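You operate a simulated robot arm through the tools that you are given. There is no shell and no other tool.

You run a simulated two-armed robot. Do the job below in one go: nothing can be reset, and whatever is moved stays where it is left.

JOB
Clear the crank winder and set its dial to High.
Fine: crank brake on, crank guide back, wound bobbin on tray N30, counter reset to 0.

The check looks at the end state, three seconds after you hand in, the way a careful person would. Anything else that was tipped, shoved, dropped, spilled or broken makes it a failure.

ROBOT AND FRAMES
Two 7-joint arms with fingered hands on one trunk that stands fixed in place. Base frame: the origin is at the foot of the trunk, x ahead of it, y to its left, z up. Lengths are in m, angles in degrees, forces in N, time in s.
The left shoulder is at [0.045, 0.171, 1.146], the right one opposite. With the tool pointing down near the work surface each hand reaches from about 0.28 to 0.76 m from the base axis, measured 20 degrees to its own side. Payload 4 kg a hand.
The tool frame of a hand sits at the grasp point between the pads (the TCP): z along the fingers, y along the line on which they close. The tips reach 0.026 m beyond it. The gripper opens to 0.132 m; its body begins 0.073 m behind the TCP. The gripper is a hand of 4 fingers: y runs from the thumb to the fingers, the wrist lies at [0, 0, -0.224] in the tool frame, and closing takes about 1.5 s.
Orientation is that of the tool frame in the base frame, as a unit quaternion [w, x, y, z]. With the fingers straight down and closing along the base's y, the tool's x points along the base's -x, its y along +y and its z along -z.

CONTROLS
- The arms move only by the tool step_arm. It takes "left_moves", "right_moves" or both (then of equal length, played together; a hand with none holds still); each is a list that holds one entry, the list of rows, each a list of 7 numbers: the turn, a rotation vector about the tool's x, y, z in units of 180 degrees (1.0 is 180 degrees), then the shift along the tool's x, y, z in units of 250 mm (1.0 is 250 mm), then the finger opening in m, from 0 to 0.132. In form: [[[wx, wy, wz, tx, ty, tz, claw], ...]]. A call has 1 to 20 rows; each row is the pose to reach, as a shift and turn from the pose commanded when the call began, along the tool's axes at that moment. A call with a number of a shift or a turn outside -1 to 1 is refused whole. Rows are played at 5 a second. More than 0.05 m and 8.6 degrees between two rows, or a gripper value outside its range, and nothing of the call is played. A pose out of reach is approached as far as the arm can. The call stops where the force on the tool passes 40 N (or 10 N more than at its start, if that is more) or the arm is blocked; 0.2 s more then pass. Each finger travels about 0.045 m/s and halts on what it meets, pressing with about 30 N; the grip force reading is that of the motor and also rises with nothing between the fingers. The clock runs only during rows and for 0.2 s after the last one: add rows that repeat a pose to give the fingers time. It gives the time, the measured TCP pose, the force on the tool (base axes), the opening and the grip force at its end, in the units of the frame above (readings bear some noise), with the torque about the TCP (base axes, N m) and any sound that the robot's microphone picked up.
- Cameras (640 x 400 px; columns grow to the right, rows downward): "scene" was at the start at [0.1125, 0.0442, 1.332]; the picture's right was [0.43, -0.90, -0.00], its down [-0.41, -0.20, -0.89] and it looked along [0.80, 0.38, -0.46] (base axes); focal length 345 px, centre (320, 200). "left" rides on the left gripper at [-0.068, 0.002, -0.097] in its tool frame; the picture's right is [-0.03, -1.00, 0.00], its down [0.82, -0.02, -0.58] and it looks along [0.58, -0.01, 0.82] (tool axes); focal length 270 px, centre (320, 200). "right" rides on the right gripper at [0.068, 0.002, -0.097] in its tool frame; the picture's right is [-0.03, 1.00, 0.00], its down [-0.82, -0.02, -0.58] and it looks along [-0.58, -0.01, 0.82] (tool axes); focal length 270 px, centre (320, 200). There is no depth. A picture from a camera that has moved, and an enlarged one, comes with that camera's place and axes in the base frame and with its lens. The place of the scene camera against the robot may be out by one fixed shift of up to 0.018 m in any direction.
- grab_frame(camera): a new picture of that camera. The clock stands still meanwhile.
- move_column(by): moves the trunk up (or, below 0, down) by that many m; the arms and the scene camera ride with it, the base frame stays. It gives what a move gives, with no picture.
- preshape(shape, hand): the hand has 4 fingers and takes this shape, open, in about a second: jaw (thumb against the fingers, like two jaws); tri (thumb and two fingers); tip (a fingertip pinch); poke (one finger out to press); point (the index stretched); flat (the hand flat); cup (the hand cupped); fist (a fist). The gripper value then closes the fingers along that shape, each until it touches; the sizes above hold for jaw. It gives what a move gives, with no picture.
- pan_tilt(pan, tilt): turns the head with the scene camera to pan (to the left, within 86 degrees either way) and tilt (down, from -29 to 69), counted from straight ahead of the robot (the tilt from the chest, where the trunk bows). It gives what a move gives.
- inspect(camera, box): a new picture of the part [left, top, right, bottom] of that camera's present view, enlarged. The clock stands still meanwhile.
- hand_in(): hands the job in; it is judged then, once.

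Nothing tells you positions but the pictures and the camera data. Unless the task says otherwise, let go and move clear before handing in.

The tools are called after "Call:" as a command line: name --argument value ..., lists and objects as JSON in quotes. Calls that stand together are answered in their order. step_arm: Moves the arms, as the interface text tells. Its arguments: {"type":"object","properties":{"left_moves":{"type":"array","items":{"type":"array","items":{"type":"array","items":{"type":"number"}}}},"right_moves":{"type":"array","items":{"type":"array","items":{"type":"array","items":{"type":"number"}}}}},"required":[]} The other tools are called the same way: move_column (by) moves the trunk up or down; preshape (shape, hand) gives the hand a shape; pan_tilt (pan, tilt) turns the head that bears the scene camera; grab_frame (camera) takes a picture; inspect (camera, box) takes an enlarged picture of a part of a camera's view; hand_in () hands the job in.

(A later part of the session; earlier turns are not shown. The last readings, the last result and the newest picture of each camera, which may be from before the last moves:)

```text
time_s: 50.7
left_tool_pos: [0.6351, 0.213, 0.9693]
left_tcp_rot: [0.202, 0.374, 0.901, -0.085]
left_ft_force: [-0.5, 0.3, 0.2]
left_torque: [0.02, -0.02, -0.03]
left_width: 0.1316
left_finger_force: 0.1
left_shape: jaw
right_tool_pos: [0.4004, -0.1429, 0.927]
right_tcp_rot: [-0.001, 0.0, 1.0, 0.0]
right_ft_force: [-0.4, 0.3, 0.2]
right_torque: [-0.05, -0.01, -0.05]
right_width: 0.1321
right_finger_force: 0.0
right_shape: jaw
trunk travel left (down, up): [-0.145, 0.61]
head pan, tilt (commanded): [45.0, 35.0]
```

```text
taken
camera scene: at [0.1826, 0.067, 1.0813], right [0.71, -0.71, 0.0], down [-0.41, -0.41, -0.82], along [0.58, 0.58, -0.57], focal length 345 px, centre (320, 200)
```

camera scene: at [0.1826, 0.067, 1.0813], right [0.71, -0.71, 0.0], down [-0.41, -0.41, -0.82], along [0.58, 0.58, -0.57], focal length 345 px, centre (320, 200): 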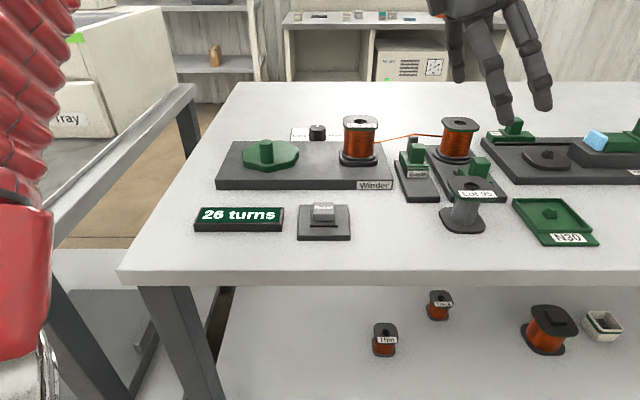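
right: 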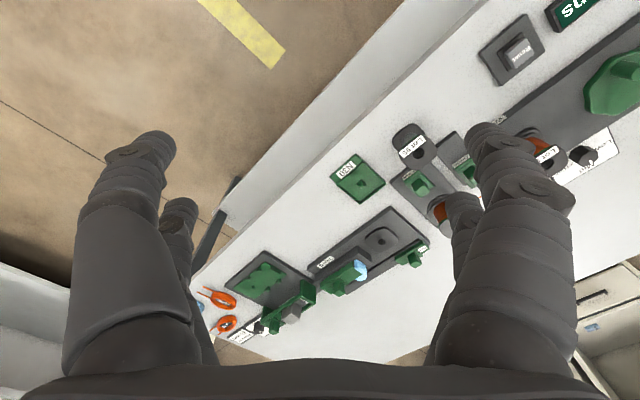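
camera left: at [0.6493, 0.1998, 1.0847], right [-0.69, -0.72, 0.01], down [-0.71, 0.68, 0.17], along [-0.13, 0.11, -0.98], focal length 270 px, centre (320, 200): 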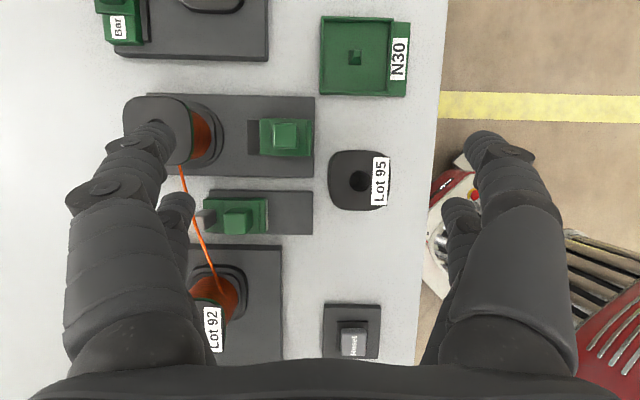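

Now the hand reaches, and its tilted camera gives a near top-down map. I'll enlarge it to measure brake, guide, tray and bobbin.

Call:
inspect --camera "left" --box '[160, 80, 320, 180]'

Call:
inspect --camera "left" --box '[180, 170, 340, 270]'

Call:
inspect --camera "left" --box '[290, 0, 450, 100]'

Call:
inspect --camera "left" --box '[180, 240, 340, 360]'

```text
4.00 times, centred on (240, 130) of left
camera zoom: at [0.6493, 0.1998, 1.0847], right [-0.69, -0.72, 0.01], down [-0.71, 0.68, 0.17], along [-0.13, 0.11, -0.98], focal length 1081 px, centre (640, 480)
```

zoom: 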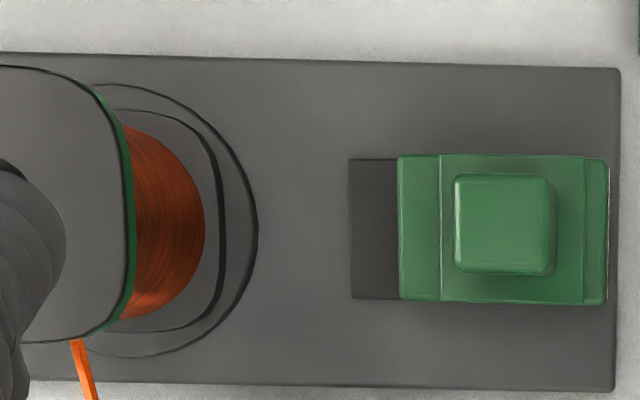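

```text
4.00 times, centred on (260, 220) of left
camera zoom: at [0.6493, 0.1998, 1.0847], right [-0.69, -0.72, 0.01], down [-0.71, 0.68, 0.17], along [-0.13, 0.11, -0.98], focal length 1081 px, centre (560, 120)
```

zoom: 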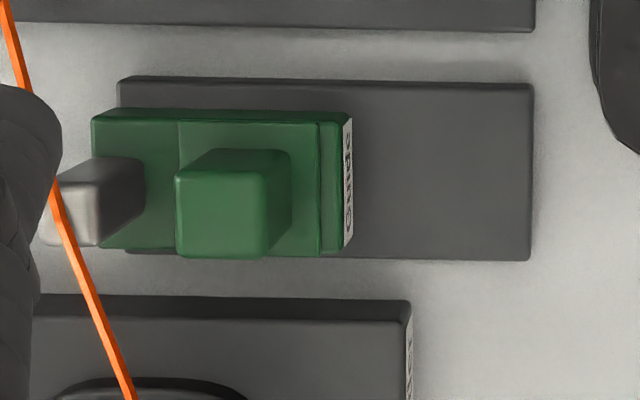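

```text
4.00 times, centred on (370, 50) of left
camera zoom: at [0.6493, 0.1998, 1.0847], right [-0.69, -0.72, 0.01], down [-0.71, 0.68, 0.17], along [-0.13, 0.11, -0.98], focal length 1081 px, centre (120, 800)
```

zoom: 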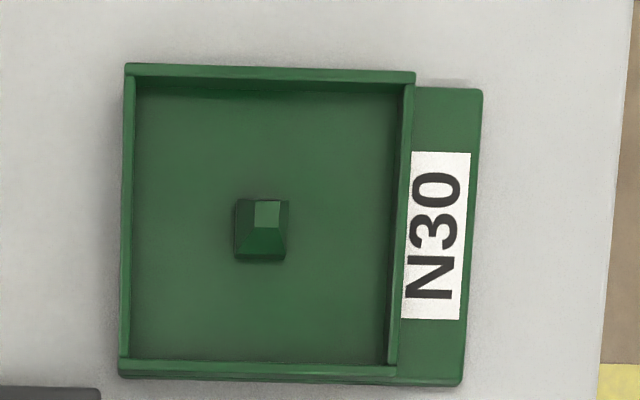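

```text
3.33 times, centred on (260, 300) of left
camera zoom: at [0.6493, 0.1998, 1.0847], right [-0.69, -0.72, 0.01], down [-0.71, 0.68, 0.17], along [-0.13, 0.11, -0.98], focal length 901 px, centre (520, -133)
```

zoom: 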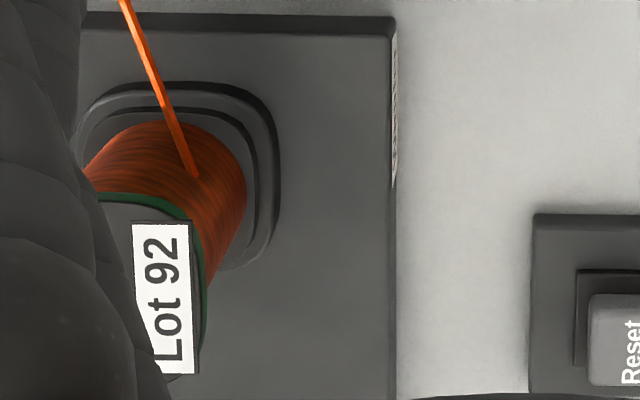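

Measurements: brake knob (22 mm) at about x 0.679, y 0.212, top z≈0.838; guide knob at x 0.654, y 0.302; tray inner ≈66 mm vs. flange ≈57 mm. I'll close the fingers here to see the closed-tip shape from this pose.

Call:
step_arm --left_moves '[[[0, 0, 0, 0, 0, 0, 0.0], [0, 0, 0, 0, 0, 0, 0.0], [0, 0, 0, 0, 0, 0, 0.0], [0, 0, 0, 0, 0, 0, 0.0], [0, 0, 0, 0, 0, 0, 0.0], [0, 0, 0, 0, 0, 0, 0.0], [0, 0, 0, 0, 0, 0, 0.0], [0, 0, 0, 0, 0, 0, 0.0]]]'

Call:
grab_frame --camera "left"

Call:
inspect --camera "scene" --box '[420, 0, 580, 140]'

Call:
inspect --camera "left" --box '[240, 90, 400, 250]'

```text
time_s: 52.5
left_tool_pos: [0.6354, 0.2143, 0.9692]
left_tcp_rot: [0.201, 0.374, 0.902, -0.084]
left_ft_force: [-0.3, 0.8, 0.7]
left_torque: [-0.04, -0.01, 0.04]
left_width: 0.0001
left_finger_force: 16.3
left_shape: jaw
right_tool_pos: [0.4007, -0.1413, 0.9268]
right_tcp_rot: [-0.001, 0.0, 1.0, 0.0]
right_ft_force: [-0.2, -0.5, 1.2]
right_torque: [0.0, -0.02, -0.02]
right_width: 0.1319
right_finger_force: 0.1
right_shape: jaw
trunk travel left (down, up): [-0.145, 0.61]
head pan, tilt (commanded): [45.0, 35.0]
```

```text
taken
camera left: at [0.6493, 0.1996, 1.0846], right [-0.69, -0.72, 0.01], down [-0.71, 0.68, 0.18], along [-0.13, 0.11, -0.98], focal length 270 px, centre (320, 200)
```

left: 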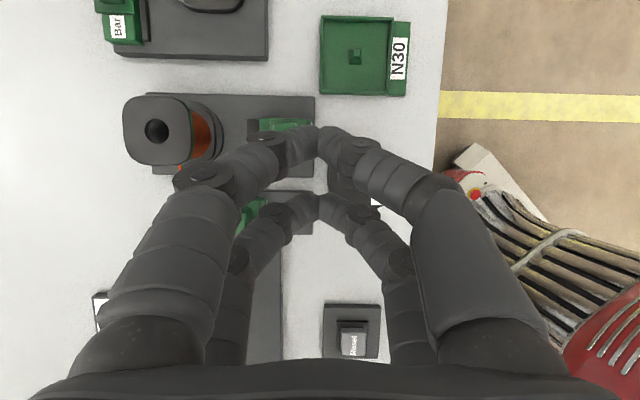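

```text
2.86 times, centred on (500, 70) of scene
camera zoom: at [0.1827, 0.0669, 1.0813], right [0.71, -0.71, 0.0], down [-0.41, -0.41, -0.82], along [0.58, 0.58, -0.57], focal length 986 px, centre (-194, 571)
```

zoom: 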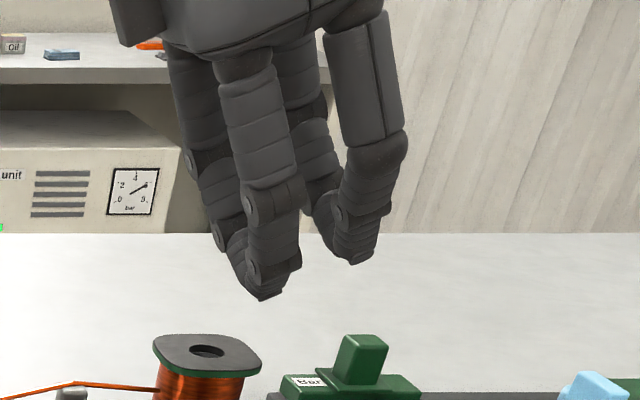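

```text
2.50 times, centred on (320, 170) of left
camera zoom: at [0.6493, 0.1996, 1.0846], right [-0.69, -0.72, 0.01], down [-0.71, 0.68, 0.18], along [-0.13, 0.11, -0.98], focal length 676 px, centre (320, 275)
```

zoom: 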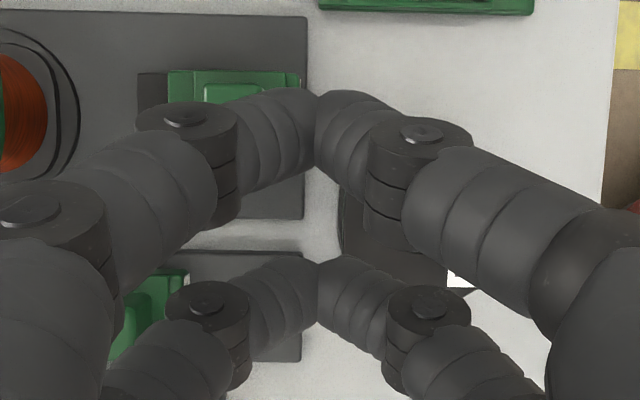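

Closed tips sit ~26 mm past the TCP; with this tilt the left finger pair is the lower one. I'll bring it over the spot behind (robot side of) the brake knob, staying clear of Lot 95, and look before going down.

Call:
step_arm --left_moves '[[[0, 0, 0, -0.043, -0.0144, 0.078, 0.0], [0, 0, 0, -0.0863, -0.0288, 0.1561, 0.0], [0, 0, 0, -0.1294, -0.0432, 0.2342, 0.0], [0, 0, 0, -0.1294, -0.0432, 0.2342, 0.0]]]'

Call:
grab_frame --camera "left"

Call:
inspect --camera "scene" --box '[400, 60, 600, 260]'

```text
time_s: 53.5
left_tool_pos: [0.6648, 0.1687, 0.9313]
left_tcp_rot: [0.202, 0.373, 0.902, -0.084]
left_ft_force: [0.4, -0.3, 0.1]
left_torque: [-0.02, -0.01, 0.02]
left_width: 0.0
left_finger_force: 30.1
left_shape: jaw
right_tool_pos: [0.4007, -0.141, 0.9278]
right_tcp_rot: [0.0, 0.001, 1.0, 0.0]
right_ft_force: [-0.3, -0.2, -0.3]
right_torque: [0.02, 0.01, 0.03]
right_width: 0.1319
right_finger_force: 0.0
right_shape: jaw
trunk travel left (down, up): [-0.145, 0.61]
head pan, tilt (commanded): [45.0, 35.0]
```

```text
taken
camera left: at [0.6794, 0.1538, 1.0464], right [-0.69, -0.72, 0.01], down [-0.71, 0.68, 0.18], along [-0.13, 0.11, -0.98], focal length 270 px, centre (320, 200)
```

left: 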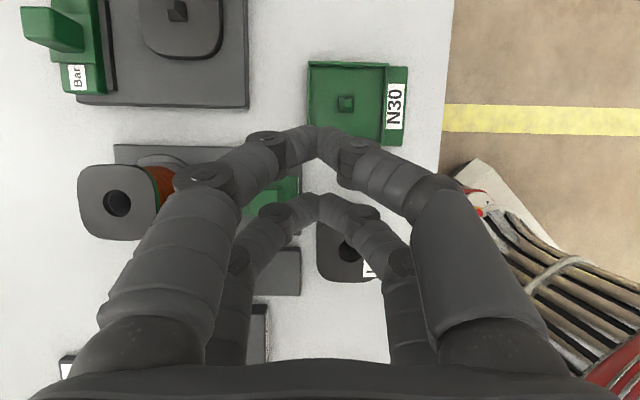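

```text
2.00 times, centred on (500, 160) of scene
camera zoom: at [0.1825, 0.0669, 1.0814], right [0.71, -0.71, 0.0], down [-0.41, -0.41, -0.82], along [0.58, 0.58, -0.57], focal length 690 px, centre (-40, 280)
```

zoom: 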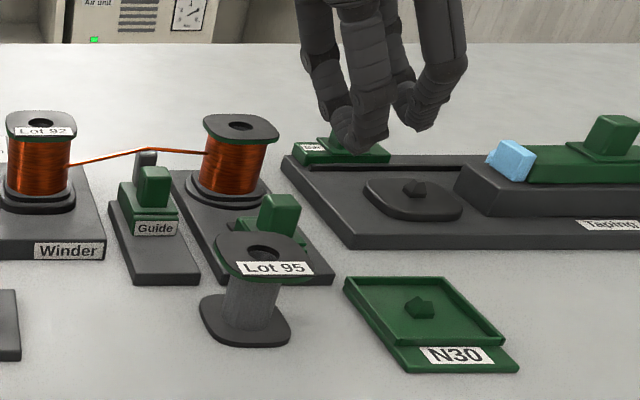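

The closed hand is beside Lot 95 and in front of the brake knob. Descend slowly straight down to knob-side height.

Call:
step_arm --left_moves '[[[0, 0, 0, 0.0317, 0, 0.0674, 0.0], [0, 0, 0, 0.0635, 0, 0.1349, 0.0], [0, 0, 0, 0.0952, 0, 0.2023, 0.0], [0, 0, 0, 0.1269, 0, 0.2697, 0.0], [0, 0, 0, 0.1269, 0, 0.2697, 0.0]]]'

Call:
grab_frame --camera "left"

Call:
inspect --camera "scene" --box '[400, 60, 600, 260]'

```text
time_s: 54.7
left_tool_pos: [0.6649, 0.169, 0.8565]
left_tcp_rot: [0.201, 0.374, 0.902, -0.083]
left_ft_force: [0.3, -0.6, -0.3]
left_torque: [0.0, 0.0, -0.01]
left_width: 0.0
left_finger_force: 29.9
left_shape: jaw
right_tool_pos: [0.4017, -0.1424, 0.9273]
right_tcp_rot: [0.0, -0.001, 1.0, 0.0]
right_ft_force: [-0.3, 0.5, -0.1]
right_torque: [-0.02, 0.01, -0.01]
right_width: 0.1319
right_finger_force: 0.1
right_shape: jaw
trunk travel left (down, up): [-0.145, 0.61]
head pan, tilt (commanded): [45.0, 35.0]
```

```text
taken
camera left: at [0.6793, 0.1542, 0.9711], right [-0.69, -0.72, 0.01], down [-0.71, 0.68, 0.18], along [-0.13, 0.11, -0.98], focal length 270 px, centre (320, 200)
```

left: 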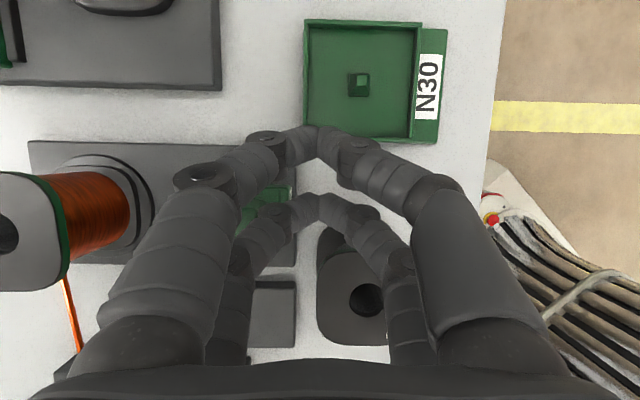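

```text
2.00 times, centred on (500, 160) of scene
camera zoom: at [0.1826, 0.0669, 1.0813], right [0.71, -0.71, 0.0], down [-0.41, -0.41, -0.82], along [0.58, 0.58, -0.57], focal length 690 px, centre (-40, 280)
```

zoom: 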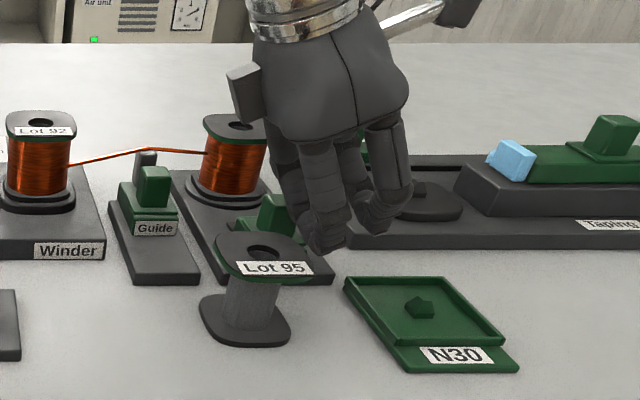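

No contact so far. Zoom in to see clearances to Lot 95 and the knob.

Call:
inspect --camera "left" --box '[220, 130, 400, 300]'

Call:
inspect --camera "scene" --box '[450, 120, 550, 220]'

```text
2.35 times, centred on (310, 215) of left
camera zoom: at [0.6793, 0.1542, 0.9711], right [-0.69, -0.72, 0.01], down [-0.71, 0.68, 0.18], along [-0.13, 0.11, -0.98], focal length 636 px, centre (344, 165)
```

zoom: 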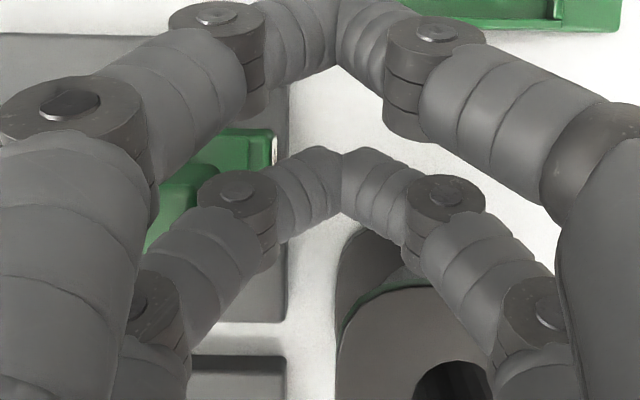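

```text
4.00 times, centred on (500, 170) of scene
camera zoom: at [0.1826, 0.0669, 1.0813], right [0.71, -0.71, 0.0], down [-0.41, -0.41, -0.82], along [0.58, 0.58, -0.57], focal length 1380 px, centre (-400, 320)
```

zoom: 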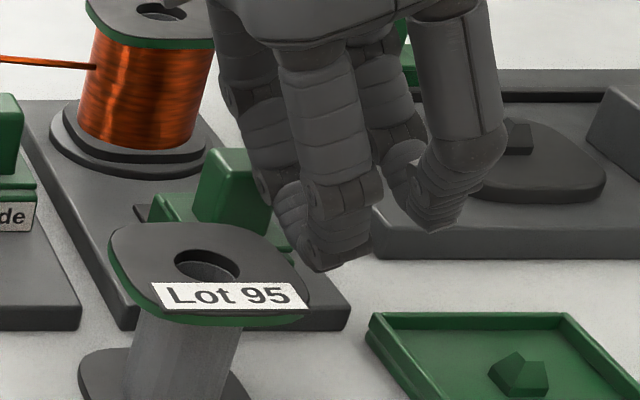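

Clear of Lot 95. I lower 4 mm more, then push slowly along +v (toward the spool) while watching the force.

Call:
step_arm --left_moves '[[[0, 0, 0, 0.0068, 0, 0.0145, 0.0], [0, 0, 0, 0.0068, 0.02, 0.0145, 0.0], [0, 0, 0, 0.0068, 0.04, 0.0145, 0.0], [0, 0, 0, 0.0068, 0.06, 0.0145, 0.0], [0, 0, 0, 0.0068, 0.08, 0.0145, 0.0]]]'

Call:
inspect --camera "left" --box '[140, 100, 400, 280]'

Call:
inspect --camera "scene" --box '[420, 100, 540, 220]'

```text
time_s: 55.9
left_tool_pos: [0.6785, 0.1839, 0.8522]
left_tcp_rot: [0.201, 0.374, 0.901, -0.084]
left_ft_force: [-0.5, -1.9, 0.3]
left_torque: [0.02, 0.0, -0.01]
left_width: 0.0
left_finger_force: 30.6
left_shape: jaw
right_tool_pos: [0.4004, -0.1415, 0.9274]
right_tcp_rot: [-0.001, 0.0, 1.0, 0.0]
right_ft_force: [0.9, -0.5, 0.9]
right_torque: [-0.02, -0.01, 0.0]
right_width: 0.1319
right_finger_force: 0.1
right_shape: jaw
trunk travel left (down, up): [-0.145, 0.61]
head pan, tilt (commanded): [45.0, 35.0]
```

```text
2.22 times, centred on (270, 190) of left
camera zoom: at [0.6937, 0.1686, 0.9674], right [-0.69, -0.72, 0.01], down [-0.71, 0.68, 0.18], along [-0.13, 0.11, -0.98], focal length 601 px, centre (431, 222)
```

zoom: 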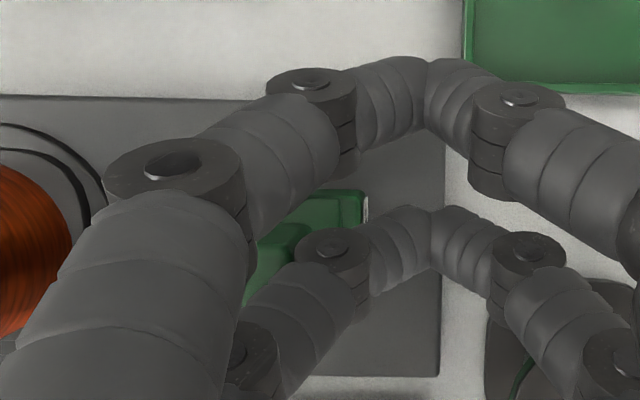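

```text
3.33 times, centred on (480, 160) of scene
camera zoom: at [0.1825, 0.0668, 1.0813], right [0.71, -0.71, 0.0], down [-0.41, -0.41, -0.82], along [0.58, 0.58, -0.57], focal length 1150 px, centre (-213, 333)
```

zoom: 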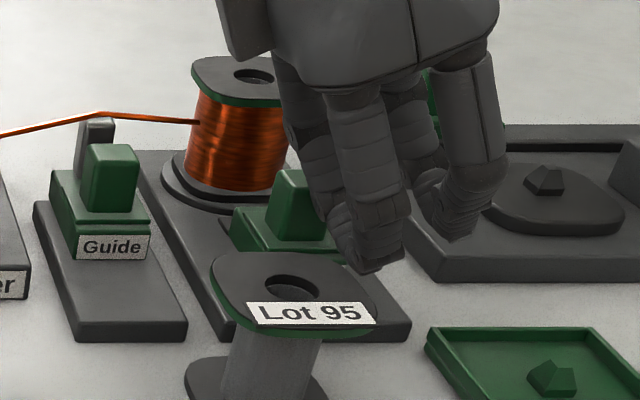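

The brake block moves easily and already slid ~15 mm. Continue pushing gently toward the spool.

Call:
step_arm --left_moves '[[[0, 0, 0, 0, 0.012, 0, 0.0], [0, 0, 0, 0, 0.024, 0, 0.0], [0, 0, 0, 0, 0.036, 0, 0.0], [0, 0, 0, 0, 0.036, 0, 0.0]]]'

Call:
inspect --camera "left" --box '[140, 100, 400, 280]'

Call:
inspect --camera "scene" --box '[420, 100, 540, 220]'

```text
time_s: 56.9
left_tool_pos: [0.6841, 0.1878, 0.8516]
left_tcp_rot: [0.202, 0.373, 0.902, -0.083]
left_ft_force: [-8.2, -8.5, 1.7]
left_torque: [-0.05, 0.09, 0.22]
left_width: 0.0
left_finger_force: 30.3
left_shape: jaw
right_tool_pos: [0.4001, -0.1431, 0.9273]
right_tcp_rot: [0.0, 0.0, 1.0, 0.0]
right_ft_force: [-0.5, 0.2, 0.3]
right_torque: [0.01, 0.03, 0.0]
right_width: 0.132
right_finger_force: 0.0
right_shape: jaw
trunk travel left (down, up): [-0.145, 0.61]
head pan, tilt (commanded): [45.0, 35.0]
```

```text
2.22 times, centred on (270, 190) of left
camera zoom: at [0.6991, 0.1735, 0.9681], right [-0.69, -0.72, 0.01], down [-0.71, 0.68, 0.18], along [-0.13, 0.11, -0.98], focal length 601 px, centre (431, 222)
```

zoom: 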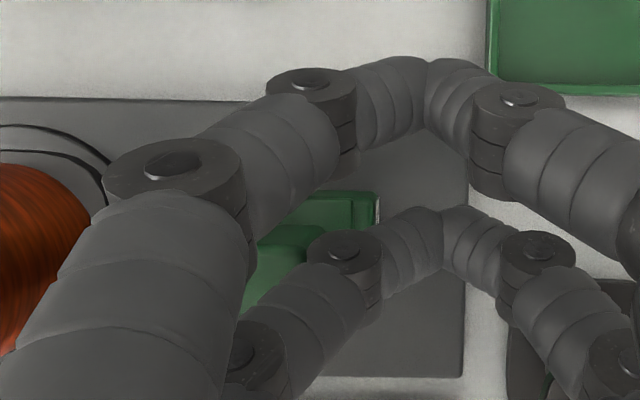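

```text
3.33 times, centred on (480, 160) of scene
camera zoom: at [0.1817, 0.0662, 1.0816], right [0.71, -0.71, 0.0], down [-0.41, -0.41, -0.82], along [0.58, 0.58, -0.57], focal length 1150 px, centre (-213, 333)
```

zoom: 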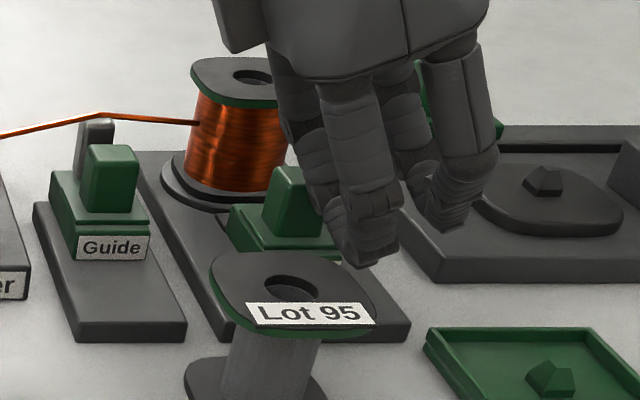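

Resistance rose to ~12 N. I'll zoom to see whether the brake has reached its end.

Call:
inspect --camera "scene" --box '[455, 125, 515, 195]'

Call:
inspect --camera "left" --box '[200, 160, 310, 230]'

```text
5.71 times, centred on (485, 160) of scene
camera zoom: at [0.1817, 0.0662, 1.0816], right [0.71, -0.71, 0.0], down [-0.41, -0.41, -0.82], along [0.58, 0.58, -0.57], focal length 1972 px, centre (-623, 429)
```

zoom: 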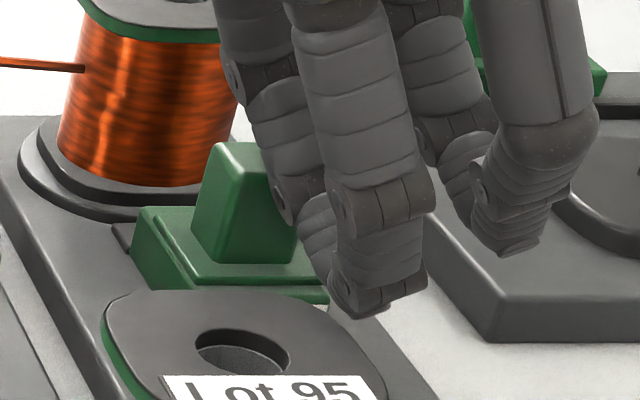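

```text
5.71 times, centred on (255, 195) of left
camera zoom: at [0.6991, 0.1735, 0.9681], right [-0.69, -0.72, 0.01], down [-0.71, 0.68, 0.18], along [-0.13, 0.11, -0.98], focal length 1544 px, centre (691, 229)
```

zoom: 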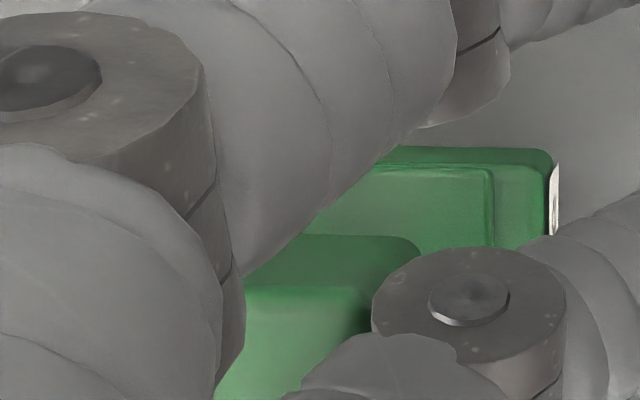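

The brake shoe is at the spool's ring. I'll press a little further to make sure it is fully at the end stop.

Call:
step_arm --left_moves '[[[0, 0, 0, 0, 0.006, 0, 0.0], [0, 0, 0, 0, 0.012, 0, 0.0], [0, 0, 0, 0, 0.012, 0, 0.0]]]'

Call:
inspect --camera "scene" --box '[455, 125, 515, 195]'

```text
time_s: 57.7
left_tool_pos: [0.6879, 0.1911, 0.8527]
left_tcp_rot: [0.201, 0.374, 0.902, -0.083]
left_ft_force: [-6.5, -7.0, 3.2]
left_torque: [0.02, 0.05, 0.16]
left_width: 0.0001
left_finger_force: 30.0
left_shape: jaw
right_tool_pos: [0.4, -0.1422, 0.9271]
right_tcp_rot: [0.0, 0.0, 1.0, 0.0]
right_ft_force: [0.5, 0.9, 1.0]
right_torque: [0.02, -0.02, -0.01]
right_width: 0.132
right_finger_force: 0.0
right_shape: jaw
trunk travel left (down, up): [-0.145, 0.61]
head pan, tilt (commanded): [45.0, 35.0]
```

```text
5.71 times, centred on (485, 160) of scene
camera zoom: at [0.1817, 0.0663, 1.0816], right [0.71, -0.71, 0.0], down [-0.41, -0.41, -0.82], along [0.58, 0.58, -0.57], focal length 1972 px, centre (-623, 429)
```

zoom: 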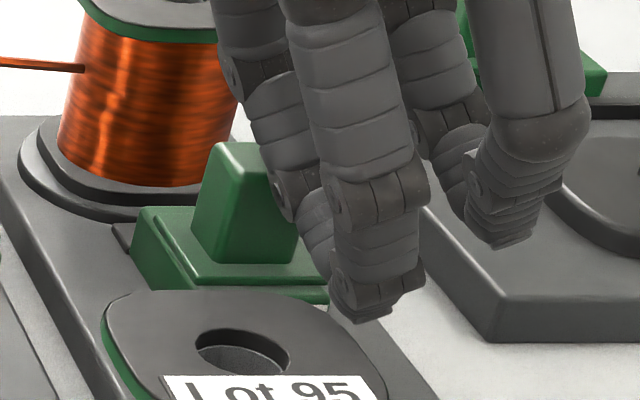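

The block no longer moves and force holds near 10 N — the brake is at its stop against the spool. I back off, then lift straight up.

Call:
step_arm --left_moves '[[[0, 0, 0, 0, -0.04, 0, 0.0], [0, 0, 0, 0, -0.08, 0, 0.0], [0, 0, 0, -0.0469, -0.08, -0.0995, 0.0], [0, 0, 0, -0.0937, -0.08, -0.199, 0.0], [0, 0, 0, -0.1406, -0.08, -0.2985, 0.0], [0, 0, 0, -0.1874, -0.08, -0.398, 0.0], [0, 0, 0, -0.1874, -0.08, -0.398, 0.0]]]'

Call:
grab_frame --camera "scene"

Call:
inspect --camera "scene" --box '[400, 105, 540, 235]'

```text
time_s: 59.3
left_tool_pos: [0.6748, 0.1758, 0.9624]
left_tcp_rot: [0.202, 0.373, 0.902, -0.084]
left_ft_force: [-0.8, -0.3, 0.2]
left_torque: [0.0, -0.06, -0.02]
left_width: 0.0
left_finger_force: 30.4
left_shape: jaw
right_tool_pos: [0.3999, -0.1422, 0.927]
right_tcp_rot: [0.0, 0.0, 1.0, 0.0]
right_ft_force: [0.7, 1.4, -0.3]
right_torque: [-0.02, 0.0, 0.02]
right_width: 0.132
right_finger_force: 0.1
right_shape: jaw
trunk travel left (down, up): [-0.145, 0.61]
head pan, tilt (commanded): [45.0, 35.0]
```

```text
taken
camera scene: at [0.1827, 0.0669, 1.0812], right [0.71, -0.71, 0.0], down [-0.41, -0.41, -0.82], along [0.58, 0.58, -0.57], focal length 345 px, centre (320, 200)
```

scene: 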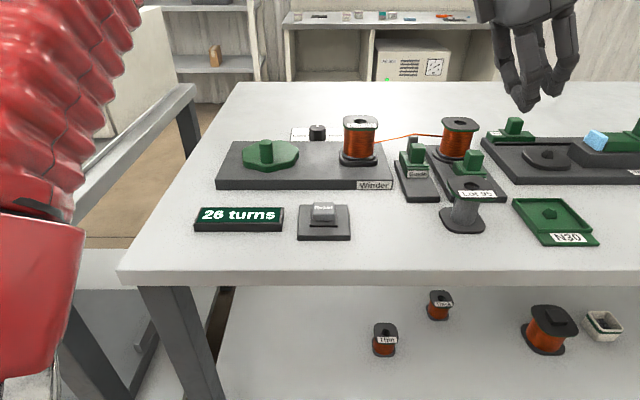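

```text
3.08 times, centred on (470, 170) of scene
camera zoom: at [0.1827, 0.0669, 1.0812], right [0.71, -0.71, 0.0], down [-0.41, -0.41, -0.82], along [0.58, 0.58, -0.57], focal length 1062 px, centre (-142, 292)
```

zoom: 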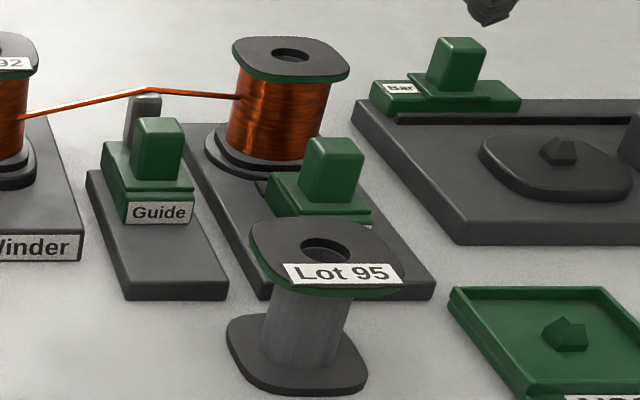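

The brake is now against the spool; Lot 95 untouched. Next, level the hand and turn it to yaw +45° for gripping the guide knob from its sides.

Call:
step_arm --left_moves '[[[0, 0.035, 0, 0.0591, 0, -0.0389, 0.06], [0, 0.07, 0, 0.1182, 0, -0.0777, 0.132], [0, 0.105, 0, 0.1773, 0, -0.1166, 0.132], [0, 0.14, 0, 0.2364, 0, -0.1554, 0.132], [0, 0.14, 0, 0.2364, 0, -0.1554, 0.132]]]'

Call:
step_arm --left_moves '[[[0, 0, -0.0455, 0.0124, 0.0204, 0, 0.132], [0, 0, -0.0909, 0.0247, 0.0407, 0, 0.132], [0, 0, -0.1364, 0.0371, 0.0611, 0, 0.132], [0, 0, -0.1818, 0.0495, 0.0815, 0, 0.132], [0, 0, -0.2273, 0.0618, 0.1018, 0, 0.132], [0, 0, -0.2727, 0.0742, 0.1222, 0, 0.132], [0, 0, -0.3182, 0.0865, 0.1425, 0, 0.132], [0, 0, -0.3636, 0.0989, 0.1629, 0, 0.132], [0, 0, -0.4091, 0.1113, 0.1833, 0, 0.132], [0, 0, -0.4545, 0.1236, 0.2036, 0, 0.132], [0, 0, -0.5, 0.136, 0.224, 0, 0.132], [0, 0, -0.5, 0.136, 0.224, 0, 0.132]]]'

Call:
grab_frame --camera "left"

Call:
grab_frame --camera "scene"

```text
time_s: 60.5
left_tool_pos: [0.6204, 0.2292, 0.9701]
left_tcp_rot: [0.0, 0.382, 0.924, -0.001]
left_ft_force: [0.0, -0.1, 0.2]
left_torque: [-0.02, 0.01, -0.04]
left_width: 0.0911
left_finger_force: 0.0
left_shape: jaw
left hand out of reach, approached as far as the arm can: row 4, 5
right_tool_pos: [0.402, -0.1403, 0.9284]
right_tcp_rot: [-0.001, 0.0, 1.0, 0.0]
right_ft_force: [-0.8, 0.1, -0.1]
right_torque: [0.0, -0.03, 0.01]
right_width: 0.1318
right_finger_force: 0.2
right_shape: jaw
trunk travel left (down, up): [-0.145, 0.61]
head pan, tilt (commanded): [45.0, 35.0]
```

```text
time_s: 63.1
left_tool_pos: [0.6369, 0.2941, 0.9694]
left_tcp_rot: [0.0, -0.384, 0.923, 0.0]
left_ft_force: [-0.1, 0.0, 0.0]
left_torque: [0.04, 0.01, 0.0]
left_width: 0.1319
left_finger_force: 0.1
left_shape: jaw
right_tool_pos: [0.4004, -0.1427, 0.9284]
right_tcp_rot: [-0.001, -0.001, 1.0, 0.0]
right_ft_force: [0.9, 0.2, 0.1]
right_torque: [-0.02, -0.03, 0.0]
right_width: 0.1319
right_finger_force: 0.1
right_shape: jaw
trunk travel left (down, up): [-0.145, 0.61]
head pan, tilt (commanded): [45.0, 35.0]
```

```text
taken
camera left: at [0.6821, 0.3421, 1.0654], right [0.73, -0.69, 0.0], down [-0.56, -0.59, 0.58], along [-0.4, -0.42, -0.82], focal length 270 px, centre (320, 200)
```

left: 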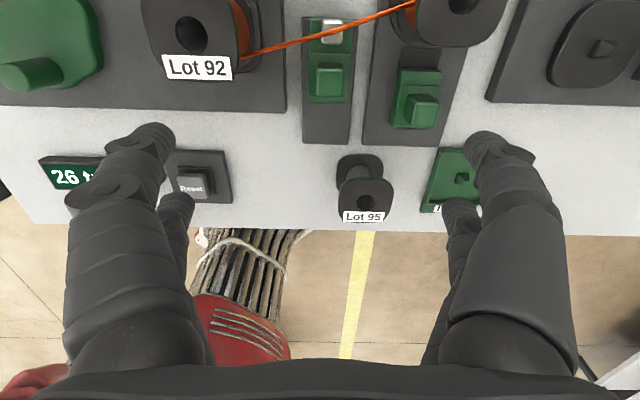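

```text
taken
camera scene: at [0.1827, 0.0669, 1.0813], right [0.71, -0.71, 0.0], down [-0.41, -0.41, -0.82], along [0.58, 0.58, -0.57], focal length 345 px, centre (320, 200)
```

scene: 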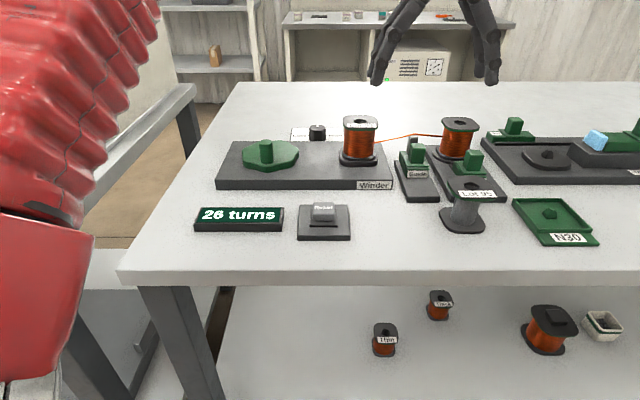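

Good. Zoom in to localise the guide knob and confirm the brake.

Call:
inspect --camera "left" --box '[290, 0, 450, 150]'

Call:
inspect --camera "left" --box '[130, 0, 290, 100]'

```text
2.67 times, centred on (370, 75) of left
camera zoom: at [0.6821, 0.3421, 1.0654], right [0.73, -0.69, 0.0], down [-0.56, -0.59, 0.58], along [-0.4, -0.42, -0.82], focal length 721 px, centre (187, 533)
```

zoom: 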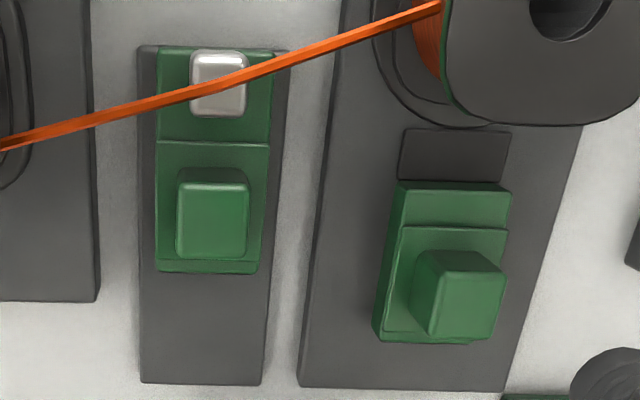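

```text
4.00 times, centred on (210, 50) of left
camera zoom: at [0.6821, 0.3421, 1.0654], right [0.73, -0.69, 0.0], down [-0.56, -0.59, 0.58], along [-0.4, -0.42, -0.82], focal length 1081 px, centre (760, 800)
```

zoom: 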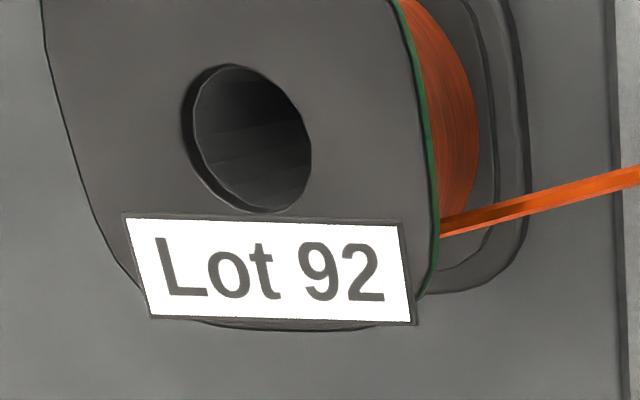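

The brake shoe now touches the spool ring. The guide knob is at U 0.248, V 0.677; I narrow the opening to 45 mm, centre one finger pair on the knob, and go down partway.

Call:
step_arm --left_moves '[[[0, 0, 0, 0, -0.012, 0, 0.045], [0, 0, 0, 0, -0.024, 0, 0.045], [0, 0, 0, 0, -0.024, 0.05, 0.045], [0, 0, 0, 0, -0.024, 0.1, 0.045], [0, 0, 0, 0, -0.024, 0.15, 0.045], [0, 0, 0, 0, -0.024, 0.2, 0.045], [0, 0, 0, 0, -0.024, 0.25, 0.045], [0, 0, 0, 0, -0.024, 0.28, 0.045]]]'

Call:
grab_frame --camera "left"

Call:
inspect --camera "scene" --box '[340, 60, 500, 220]'

```text
time_s: 64.9
left_tool_pos: [0.6405, 0.2895, 0.8999]
left_tcp_rot: [0.0, -0.383, 0.924, 0.0]
left_ft_force: [-0.8, 1.4, 0.0]
left_torque: [0.0, -0.02, -0.01]
left_width: 0.0452
left_finger_force: 0.0
left_shape: jaw
right_tool_pos: [0.3993, -0.1413, 0.9274]
right_tcp_rot: [-0.001, 0.0, 1.0, 0.0]
right_ft_force: [0.3, -1.0, 0.4]
right_torque: [-0.02, 0.04, 0.01]
right_width: 0.1319
right_finger_force: 0.1
right_shape: jaw
trunk travel left (down, up): [-0.145, 0.61]
head pan, tilt (commanded): [45.0, 35.0]
```

```text
taken
camera left: at [0.6864, 0.3374, 0.9954], right [0.73, -0.69, 0.0], down [-0.56, -0.59, 0.58], along [-0.4, -0.42, -0.82], focal length 270 px, centre (320, 200)
```

left: 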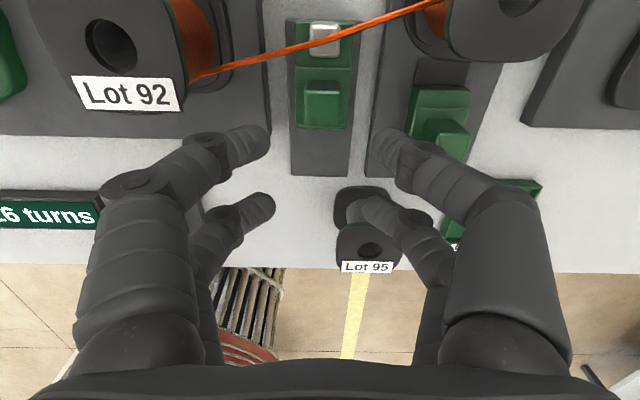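

```text
2.50 times, centred on (420, 140) of scene
camera zoom: at [0.1828, 0.0669, 1.0813], right [0.71, -0.71, 0.0], down [-0.41, -0.41, -0.82], along [0.58, 0.58, -0.57], focal length 862 px, centre (70, 350)
```

zoom: 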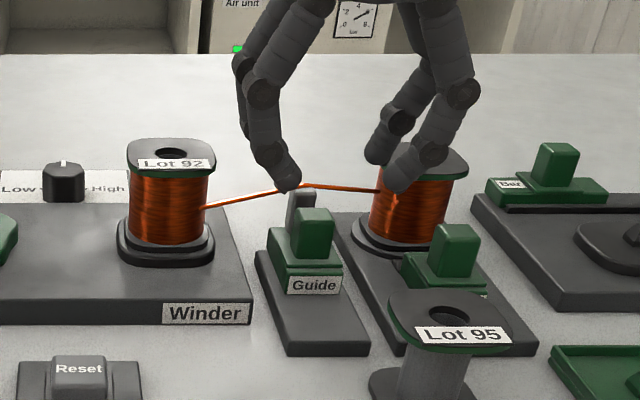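

With open fingers the left finger's knuckle would come close to the Lot 92 flange, so pinching is risky. The slider moves easily, so instead I'll close the fingers and drag the knob back by pressing a fingertip pair on its top. Close first, then descend gently.

Call:
step_arm --left_moves '[[[0, 0, 0, 0, 0, -0.04, 0.0], [0, 0, 0, 0, 0, -0.04, 0.0], [0, 0, 0, 0, 0, -0.04, 0.0], [0, 0, 0, 0, 0, -0.04, 0.0], [0, 0, 0, 0, 0, 0.04, 0.0], [0, 0, 0, 0, 0, 0.1, 0.0], [0, 0, 0, 0, 0, 0.12, 0.0], [0, 0, 0, 0, 0, 0.128, 0.0], [0, 0, 0, 0, 0, 0.128, 0.0]]]'

Call:
inspect --camera "left" --box '[220, 60, 420, 260]'

Call:
inspect --camera "scene" --box '[360, 80, 480, 200]'

```text
time_s: 66.9
left_tool_pos: [0.6414, 0.2898, 0.8691]
left_tcp_rot: [0.001, -0.383, 0.924, 0.0]
left_ft_force: [0.1, 1.4, 3.5]
left_torque: [0.06, -0.01, 0.03]
left_width: 0.0
left_finger_force: 29.5
left_shape: jaw
right_tool_pos: [0.4003, -0.1418, 0.9274]
right_tcp_rot: [0.0, 0.0, 1.0, 0.0]
right_ft_force: [0.4, 0.3, -0.5]
right_torque: [0.01, 0.01, 0.01]
right_width: 0.1322
right_finger_force: 0.0
right_shape: jaw
trunk travel left (down, up): [-0.145, 0.61]
head pan, tilt (commanded): [45.0, 35.0]
```

```text
2.00 times, centred on (320, 160) of left
camera zoom: at [0.6863, 0.3377, 0.9637], right [0.72, -0.69, 0.0], down [-0.56, -0.59, 0.58], along [-0.4, -0.42, -0.82], focal length 541 px, centre (320, 280)
```

zoom: 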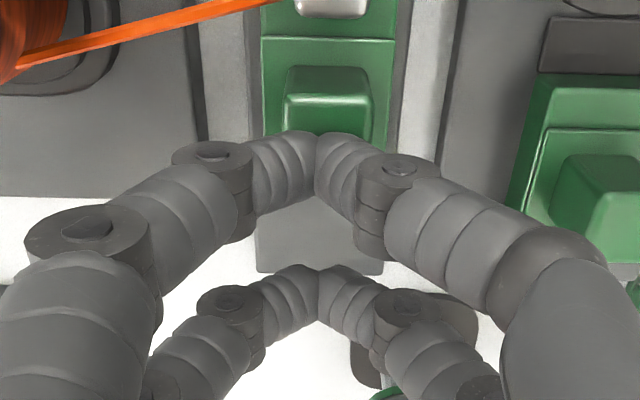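

```text
3.33 times, centred on (420, 140) of scene
camera zoom: at [0.1825, 0.0669, 1.0814], right [0.71, -0.71, 0.0], down [-0.41, -0.41, -0.82], along [0.58, 0.58, -0.57], focal length 1150 px, centre (-13, 400)
```

zoom: 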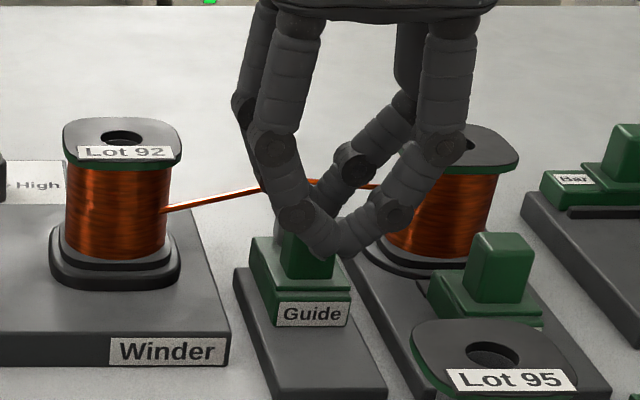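

Light contact (3.5 N) with the knob top, but near its front edge. I lift slightly, shift 7 mm farther onto the knob, and press again.

Call:
step_arm --left_moves '[[[0, 0, 0, 0, 0, -0.024, 0.0], [0, 0, 0, -0.028, 0, -0.024, 0.0], [0, 0, 0, -0.028, 0, -0.008, 0.0], [0, 0, 0, -0.028, 0, 0.0, 0.0], [0, 0, 0, -0.028, 0, 0.008, 0.0], [0, 0, 0, -0.028, 0, 0.012, 0.0]]]'

Call:
inspect --camera "left" --box '[220, 60, 420, 260]'

```text
time_s: 68.3
left_tool_pos: [0.6444, 0.2942, 0.8685]
left_tcp_rot: [0.002, -0.382, 0.924, 0.0]
left_ft_force: [-0.2, 3.4, 15.7]
left_torque: [0.32, -0.16, 0.06]
left_width: 0.0001
left_finger_force: 29.8
left_shape: jaw
right_tool_pos: [0.4, -0.1422, 0.9285]
right_tcp_rot: [0.0, 0.0, 1.0, 0.001]
right_ft_force: [0.4, -0.2, -0.8]
right_torque: [-0.01, -0.05, -0.04]
right_width: 0.1322
right_finger_force: 0.0
right_shape: jaw
trunk travel left (down, up): [-0.145, 0.61]
head pan, tilt (commanded): [45.0, 35.0]
```

```text
2.00 times, centred on (320, 160) of left
camera zoom: at [0.6903, 0.3428, 0.9634], right [0.73, -0.69, 0.0], down [-0.56, -0.59, 0.58], along [-0.39, -0.42, -0.82], focal length 541 px, centre (320, 280)
```

zoom: 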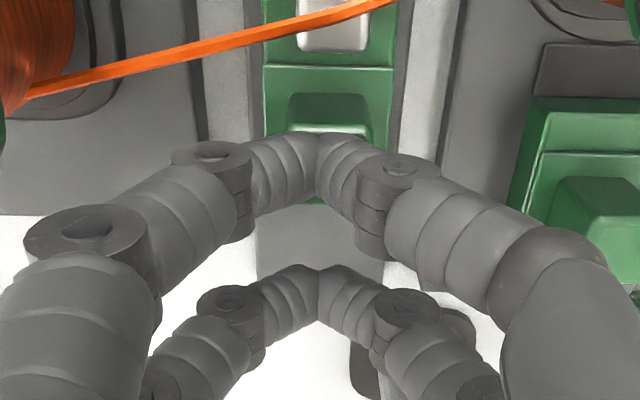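

Pressing at ~16 N on the knob centre. Now drag toward −v (toward me) 12 mm and see if the guide follows.

Call:
step_arm --left_moves '[[[0, 0, 0, 0.012, 0, -0.002, 0.0], [0, 0, 0, 0.024, 0, -0.002, 0.0], [0, 0, 0, 0.036, 0, -0.002, 0.0], [0, 0, 0, 0.048, 0, -0.002, 0.0]]]'

Call:
inspect --camera "left" --box '[220, 60, 420, 260]'

Call:
inspect --camera "scene" --box '[360, 80, 480, 200]'

```text
time_s: 69.3
left_tool_pos: [0.6354, 0.2855, 0.8675]
left_tcp_rot: [0.001, -0.382, 0.924, 0.0]
left_ft_force: [0.2, 1.9, 21.9]
left_torque: [0.3, -0.28, 0.01]
left_width: 0.0
left_finger_force: 29.6
left_shape: jaw
right_tool_pos: [0.3994, -0.1429, 0.9279]
right_tcp_rot: [-0.001, 0.0, 1.0, 0.0]
right_ft_force: [0.1, -0.5, -0.5]
right_torque: [0.0, 0.0, 0.01]
right_width: 0.1319
right_finger_force: 0.1
right_shape: jaw
trunk travel left (down, up): [-0.145, 0.61]
head pan, tilt (commanded): [45.0, 35.0]
```

```text
2.00 times, centred on (320, 160) of left
camera zoom: at [0.6814, 0.3336, 0.9632], right [0.72, -0.69, 0.0], down [-0.56, -0.59, 0.58], along [-0.4, -0.42, -0.82], focal length 541 px, centre (320, 280)
```

zoom: 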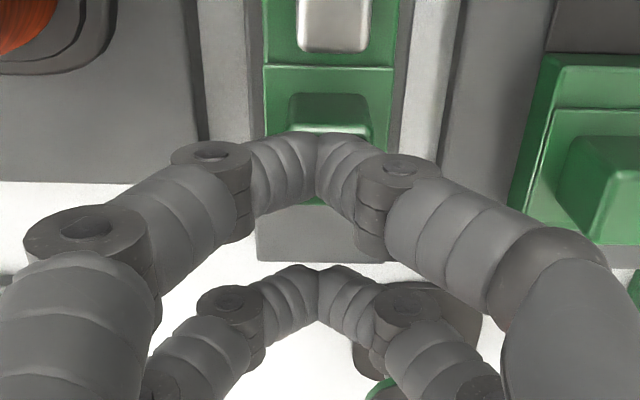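

```text
3.33 times, centred on (420, 140) of scene
camera zoom: at [0.1808, 0.0663, 1.0818], right [0.71, -0.71, 0.0], down [-0.41, -0.41, -0.82], along [0.58, 0.58, -0.57], focal length 1150 px, centre (-13, 400)
```

zoom: 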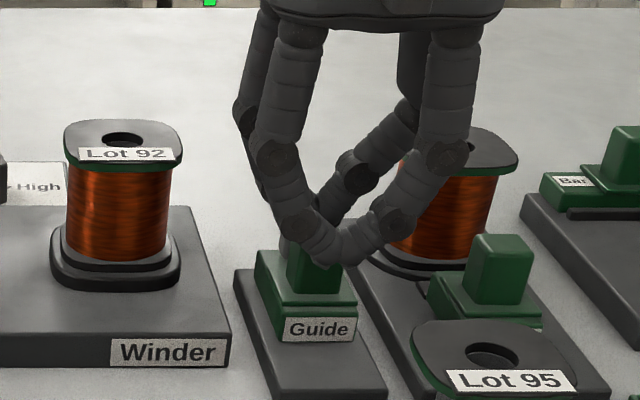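

The guide follows the finger, and the wire has been released (gone). Keep dragging it back toward its end, easing the pressure slightly.

Call:
step_arm --left_moves '[[[0, 0, 0, 0.012, 0, -0.004, 0.0], [0, 0, 0, 0.024, 0, -0.005, 0.0], [0, 0, 0, 0.036, 0, -0.005, 0.0], [0, 0, 0, 0.048, 0, -0.005, 0.0], [0, 0, 0, 0.06, 0, -0.005, 0.0], [0, 0, 0, 0.072, 0, -0.005, 0.0]]]'

Call:
inspect --camera "left" --box '[220, 60, 420, 260]'

Call:
inspect --camera "scene" --box '[360, 80, 480, 200]'

```text
time_s: 70.7
left_tool_pos: [0.623, 0.2728, 0.8681]
left_tcp_rot: [-0.001, -0.382, 0.924, 0.001]
left_ft_force: [-1.1, 1.2, 16.2]
left_torque: [0.27, -0.18, 0.0]
left_width: 0.0001
left_finger_force: 29.2
left_shape: jaw
right_tool_pos: [0.401, -0.1419, 0.928]
right_tcp_rot: [0.001, 0.0, 1.0, -0.001]
right_ft_force: [0.2, 0.0, 0.7]
right_torque: [-0.01, 0.0, 0.01]
right_width: 0.1318
right_finger_force: 0.0
right_shape: jaw
trunk travel left (down, up): [-0.145, 0.61]
head pan, tilt (commanded): [45.0, 35.0]
```

```text
2.00 times, centred on (320, 160) of left
camera zoom: at [0.6689, 0.321, 0.9632], right [0.73, -0.69, 0.0], down [-0.56, -0.59, 0.58], along [-0.4, -0.42, -0.82], focal length 541 px, centre (320, 280)
```

zoom: 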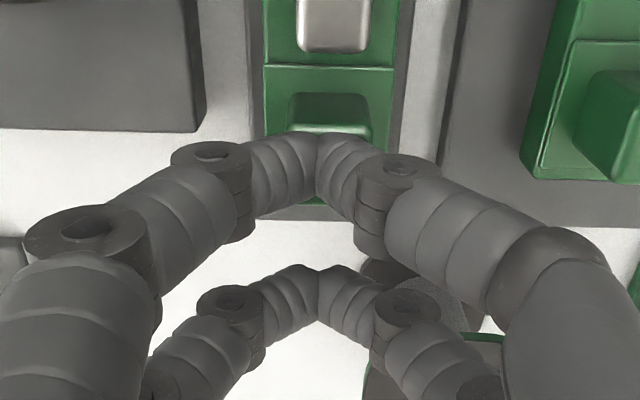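

```text
3.33 times, centred on (420, 140) of scene
camera zoom: at [0.1814, 0.0665, 1.0816], right [0.71, -0.71, 0.0], down [-0.41, -0.41, -0.82], along [0.58, 0.58, -0.57], focal length 1150 px, centre (-13, 400)
```

zoom: 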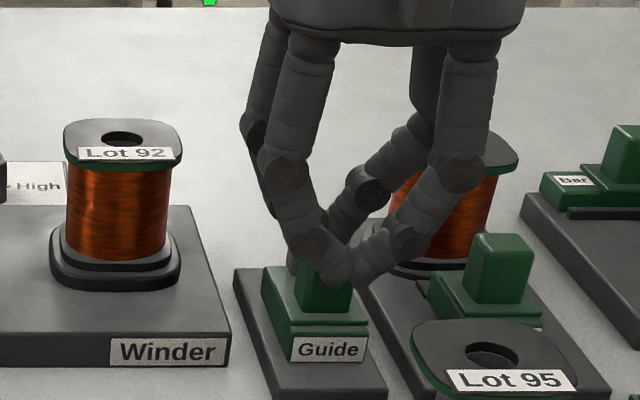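

Still following freely. Continue the last ~12 mm carefully, watching for the end stop.

Call:
step_arm --left_moves '[[[0, 0, 0, 0.012, 0, -0.002, 0.0], [0, 0, 0, 0.024, 0, -0.002, 0.0], [0, 0, 0, 0.036, 0, -0.002, 0.0]]]'

Call:
inspect --camera "left" --box '[220, 60, 420, 260]'

Call:
inspect --camera "scene" --box '[360, 80, 480, 200]'

```text
time_s: 71.5
left_tool_pos: [0.6173, 0.2657, 0.8685]
left_tcp_rot: [0.0, -0.383, 0.924, 0.0]
left_ft_force: [-0.5, -0.1, 9.5]
left_torque: [0.13, -0.16, 0.02]
left_width: 0.0
left_finger_force: 29.7
left_shape: jaw
right_tool_pos: [0.4001, -0.1413, 0.9282]
right_tcp_rot: [0.0, 0.0, 1.0, 0.0]
right_ft_force: [-0.5, -0.3, -0.8]
right_torque: [0.0, -0.01, 0.01]
right_width: 0.1317
right_finger_force: 0.1
right_shape: jaw
trunk travel left (down, up): [-0.145, 0.61]
head pan, tilt (commanded): [45.0, 35.0]
```

```text
2.00 times, centred on (320, 160) of left
camera zoom: at [0.6626, 0.3145, 0.9632], right [0.72, -0.69, 0.0], down [-0.56, -0.59, 0.58], along [-0.4, -0.42, -0.82], focal length 541 px, centre (320, 280)
```

zoom: 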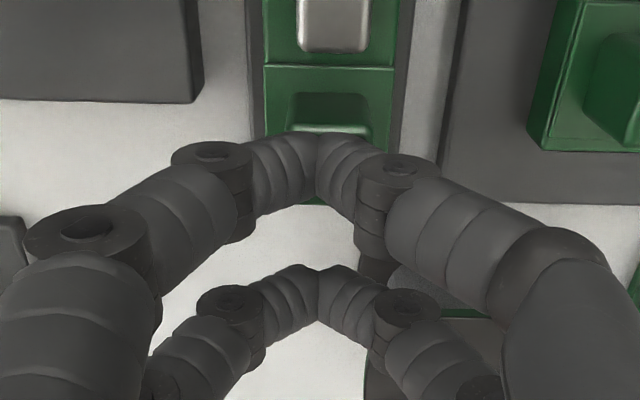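

```text
3.33 times, centred on (420, 140) of scene
camera zoom: at [0.182, 0.0666, 1.0814], right [0.71, -0.71, 0.0], down [-0.41, -0.41, -0.82], along [0.58, 0.58, -0.57], focal length 1150 px, centre (-13, 400)
```

zoom: 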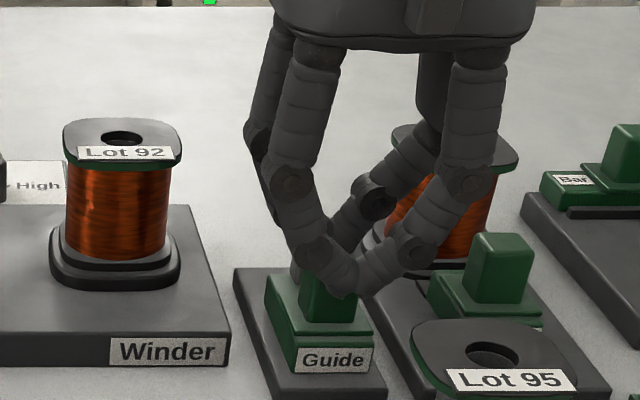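

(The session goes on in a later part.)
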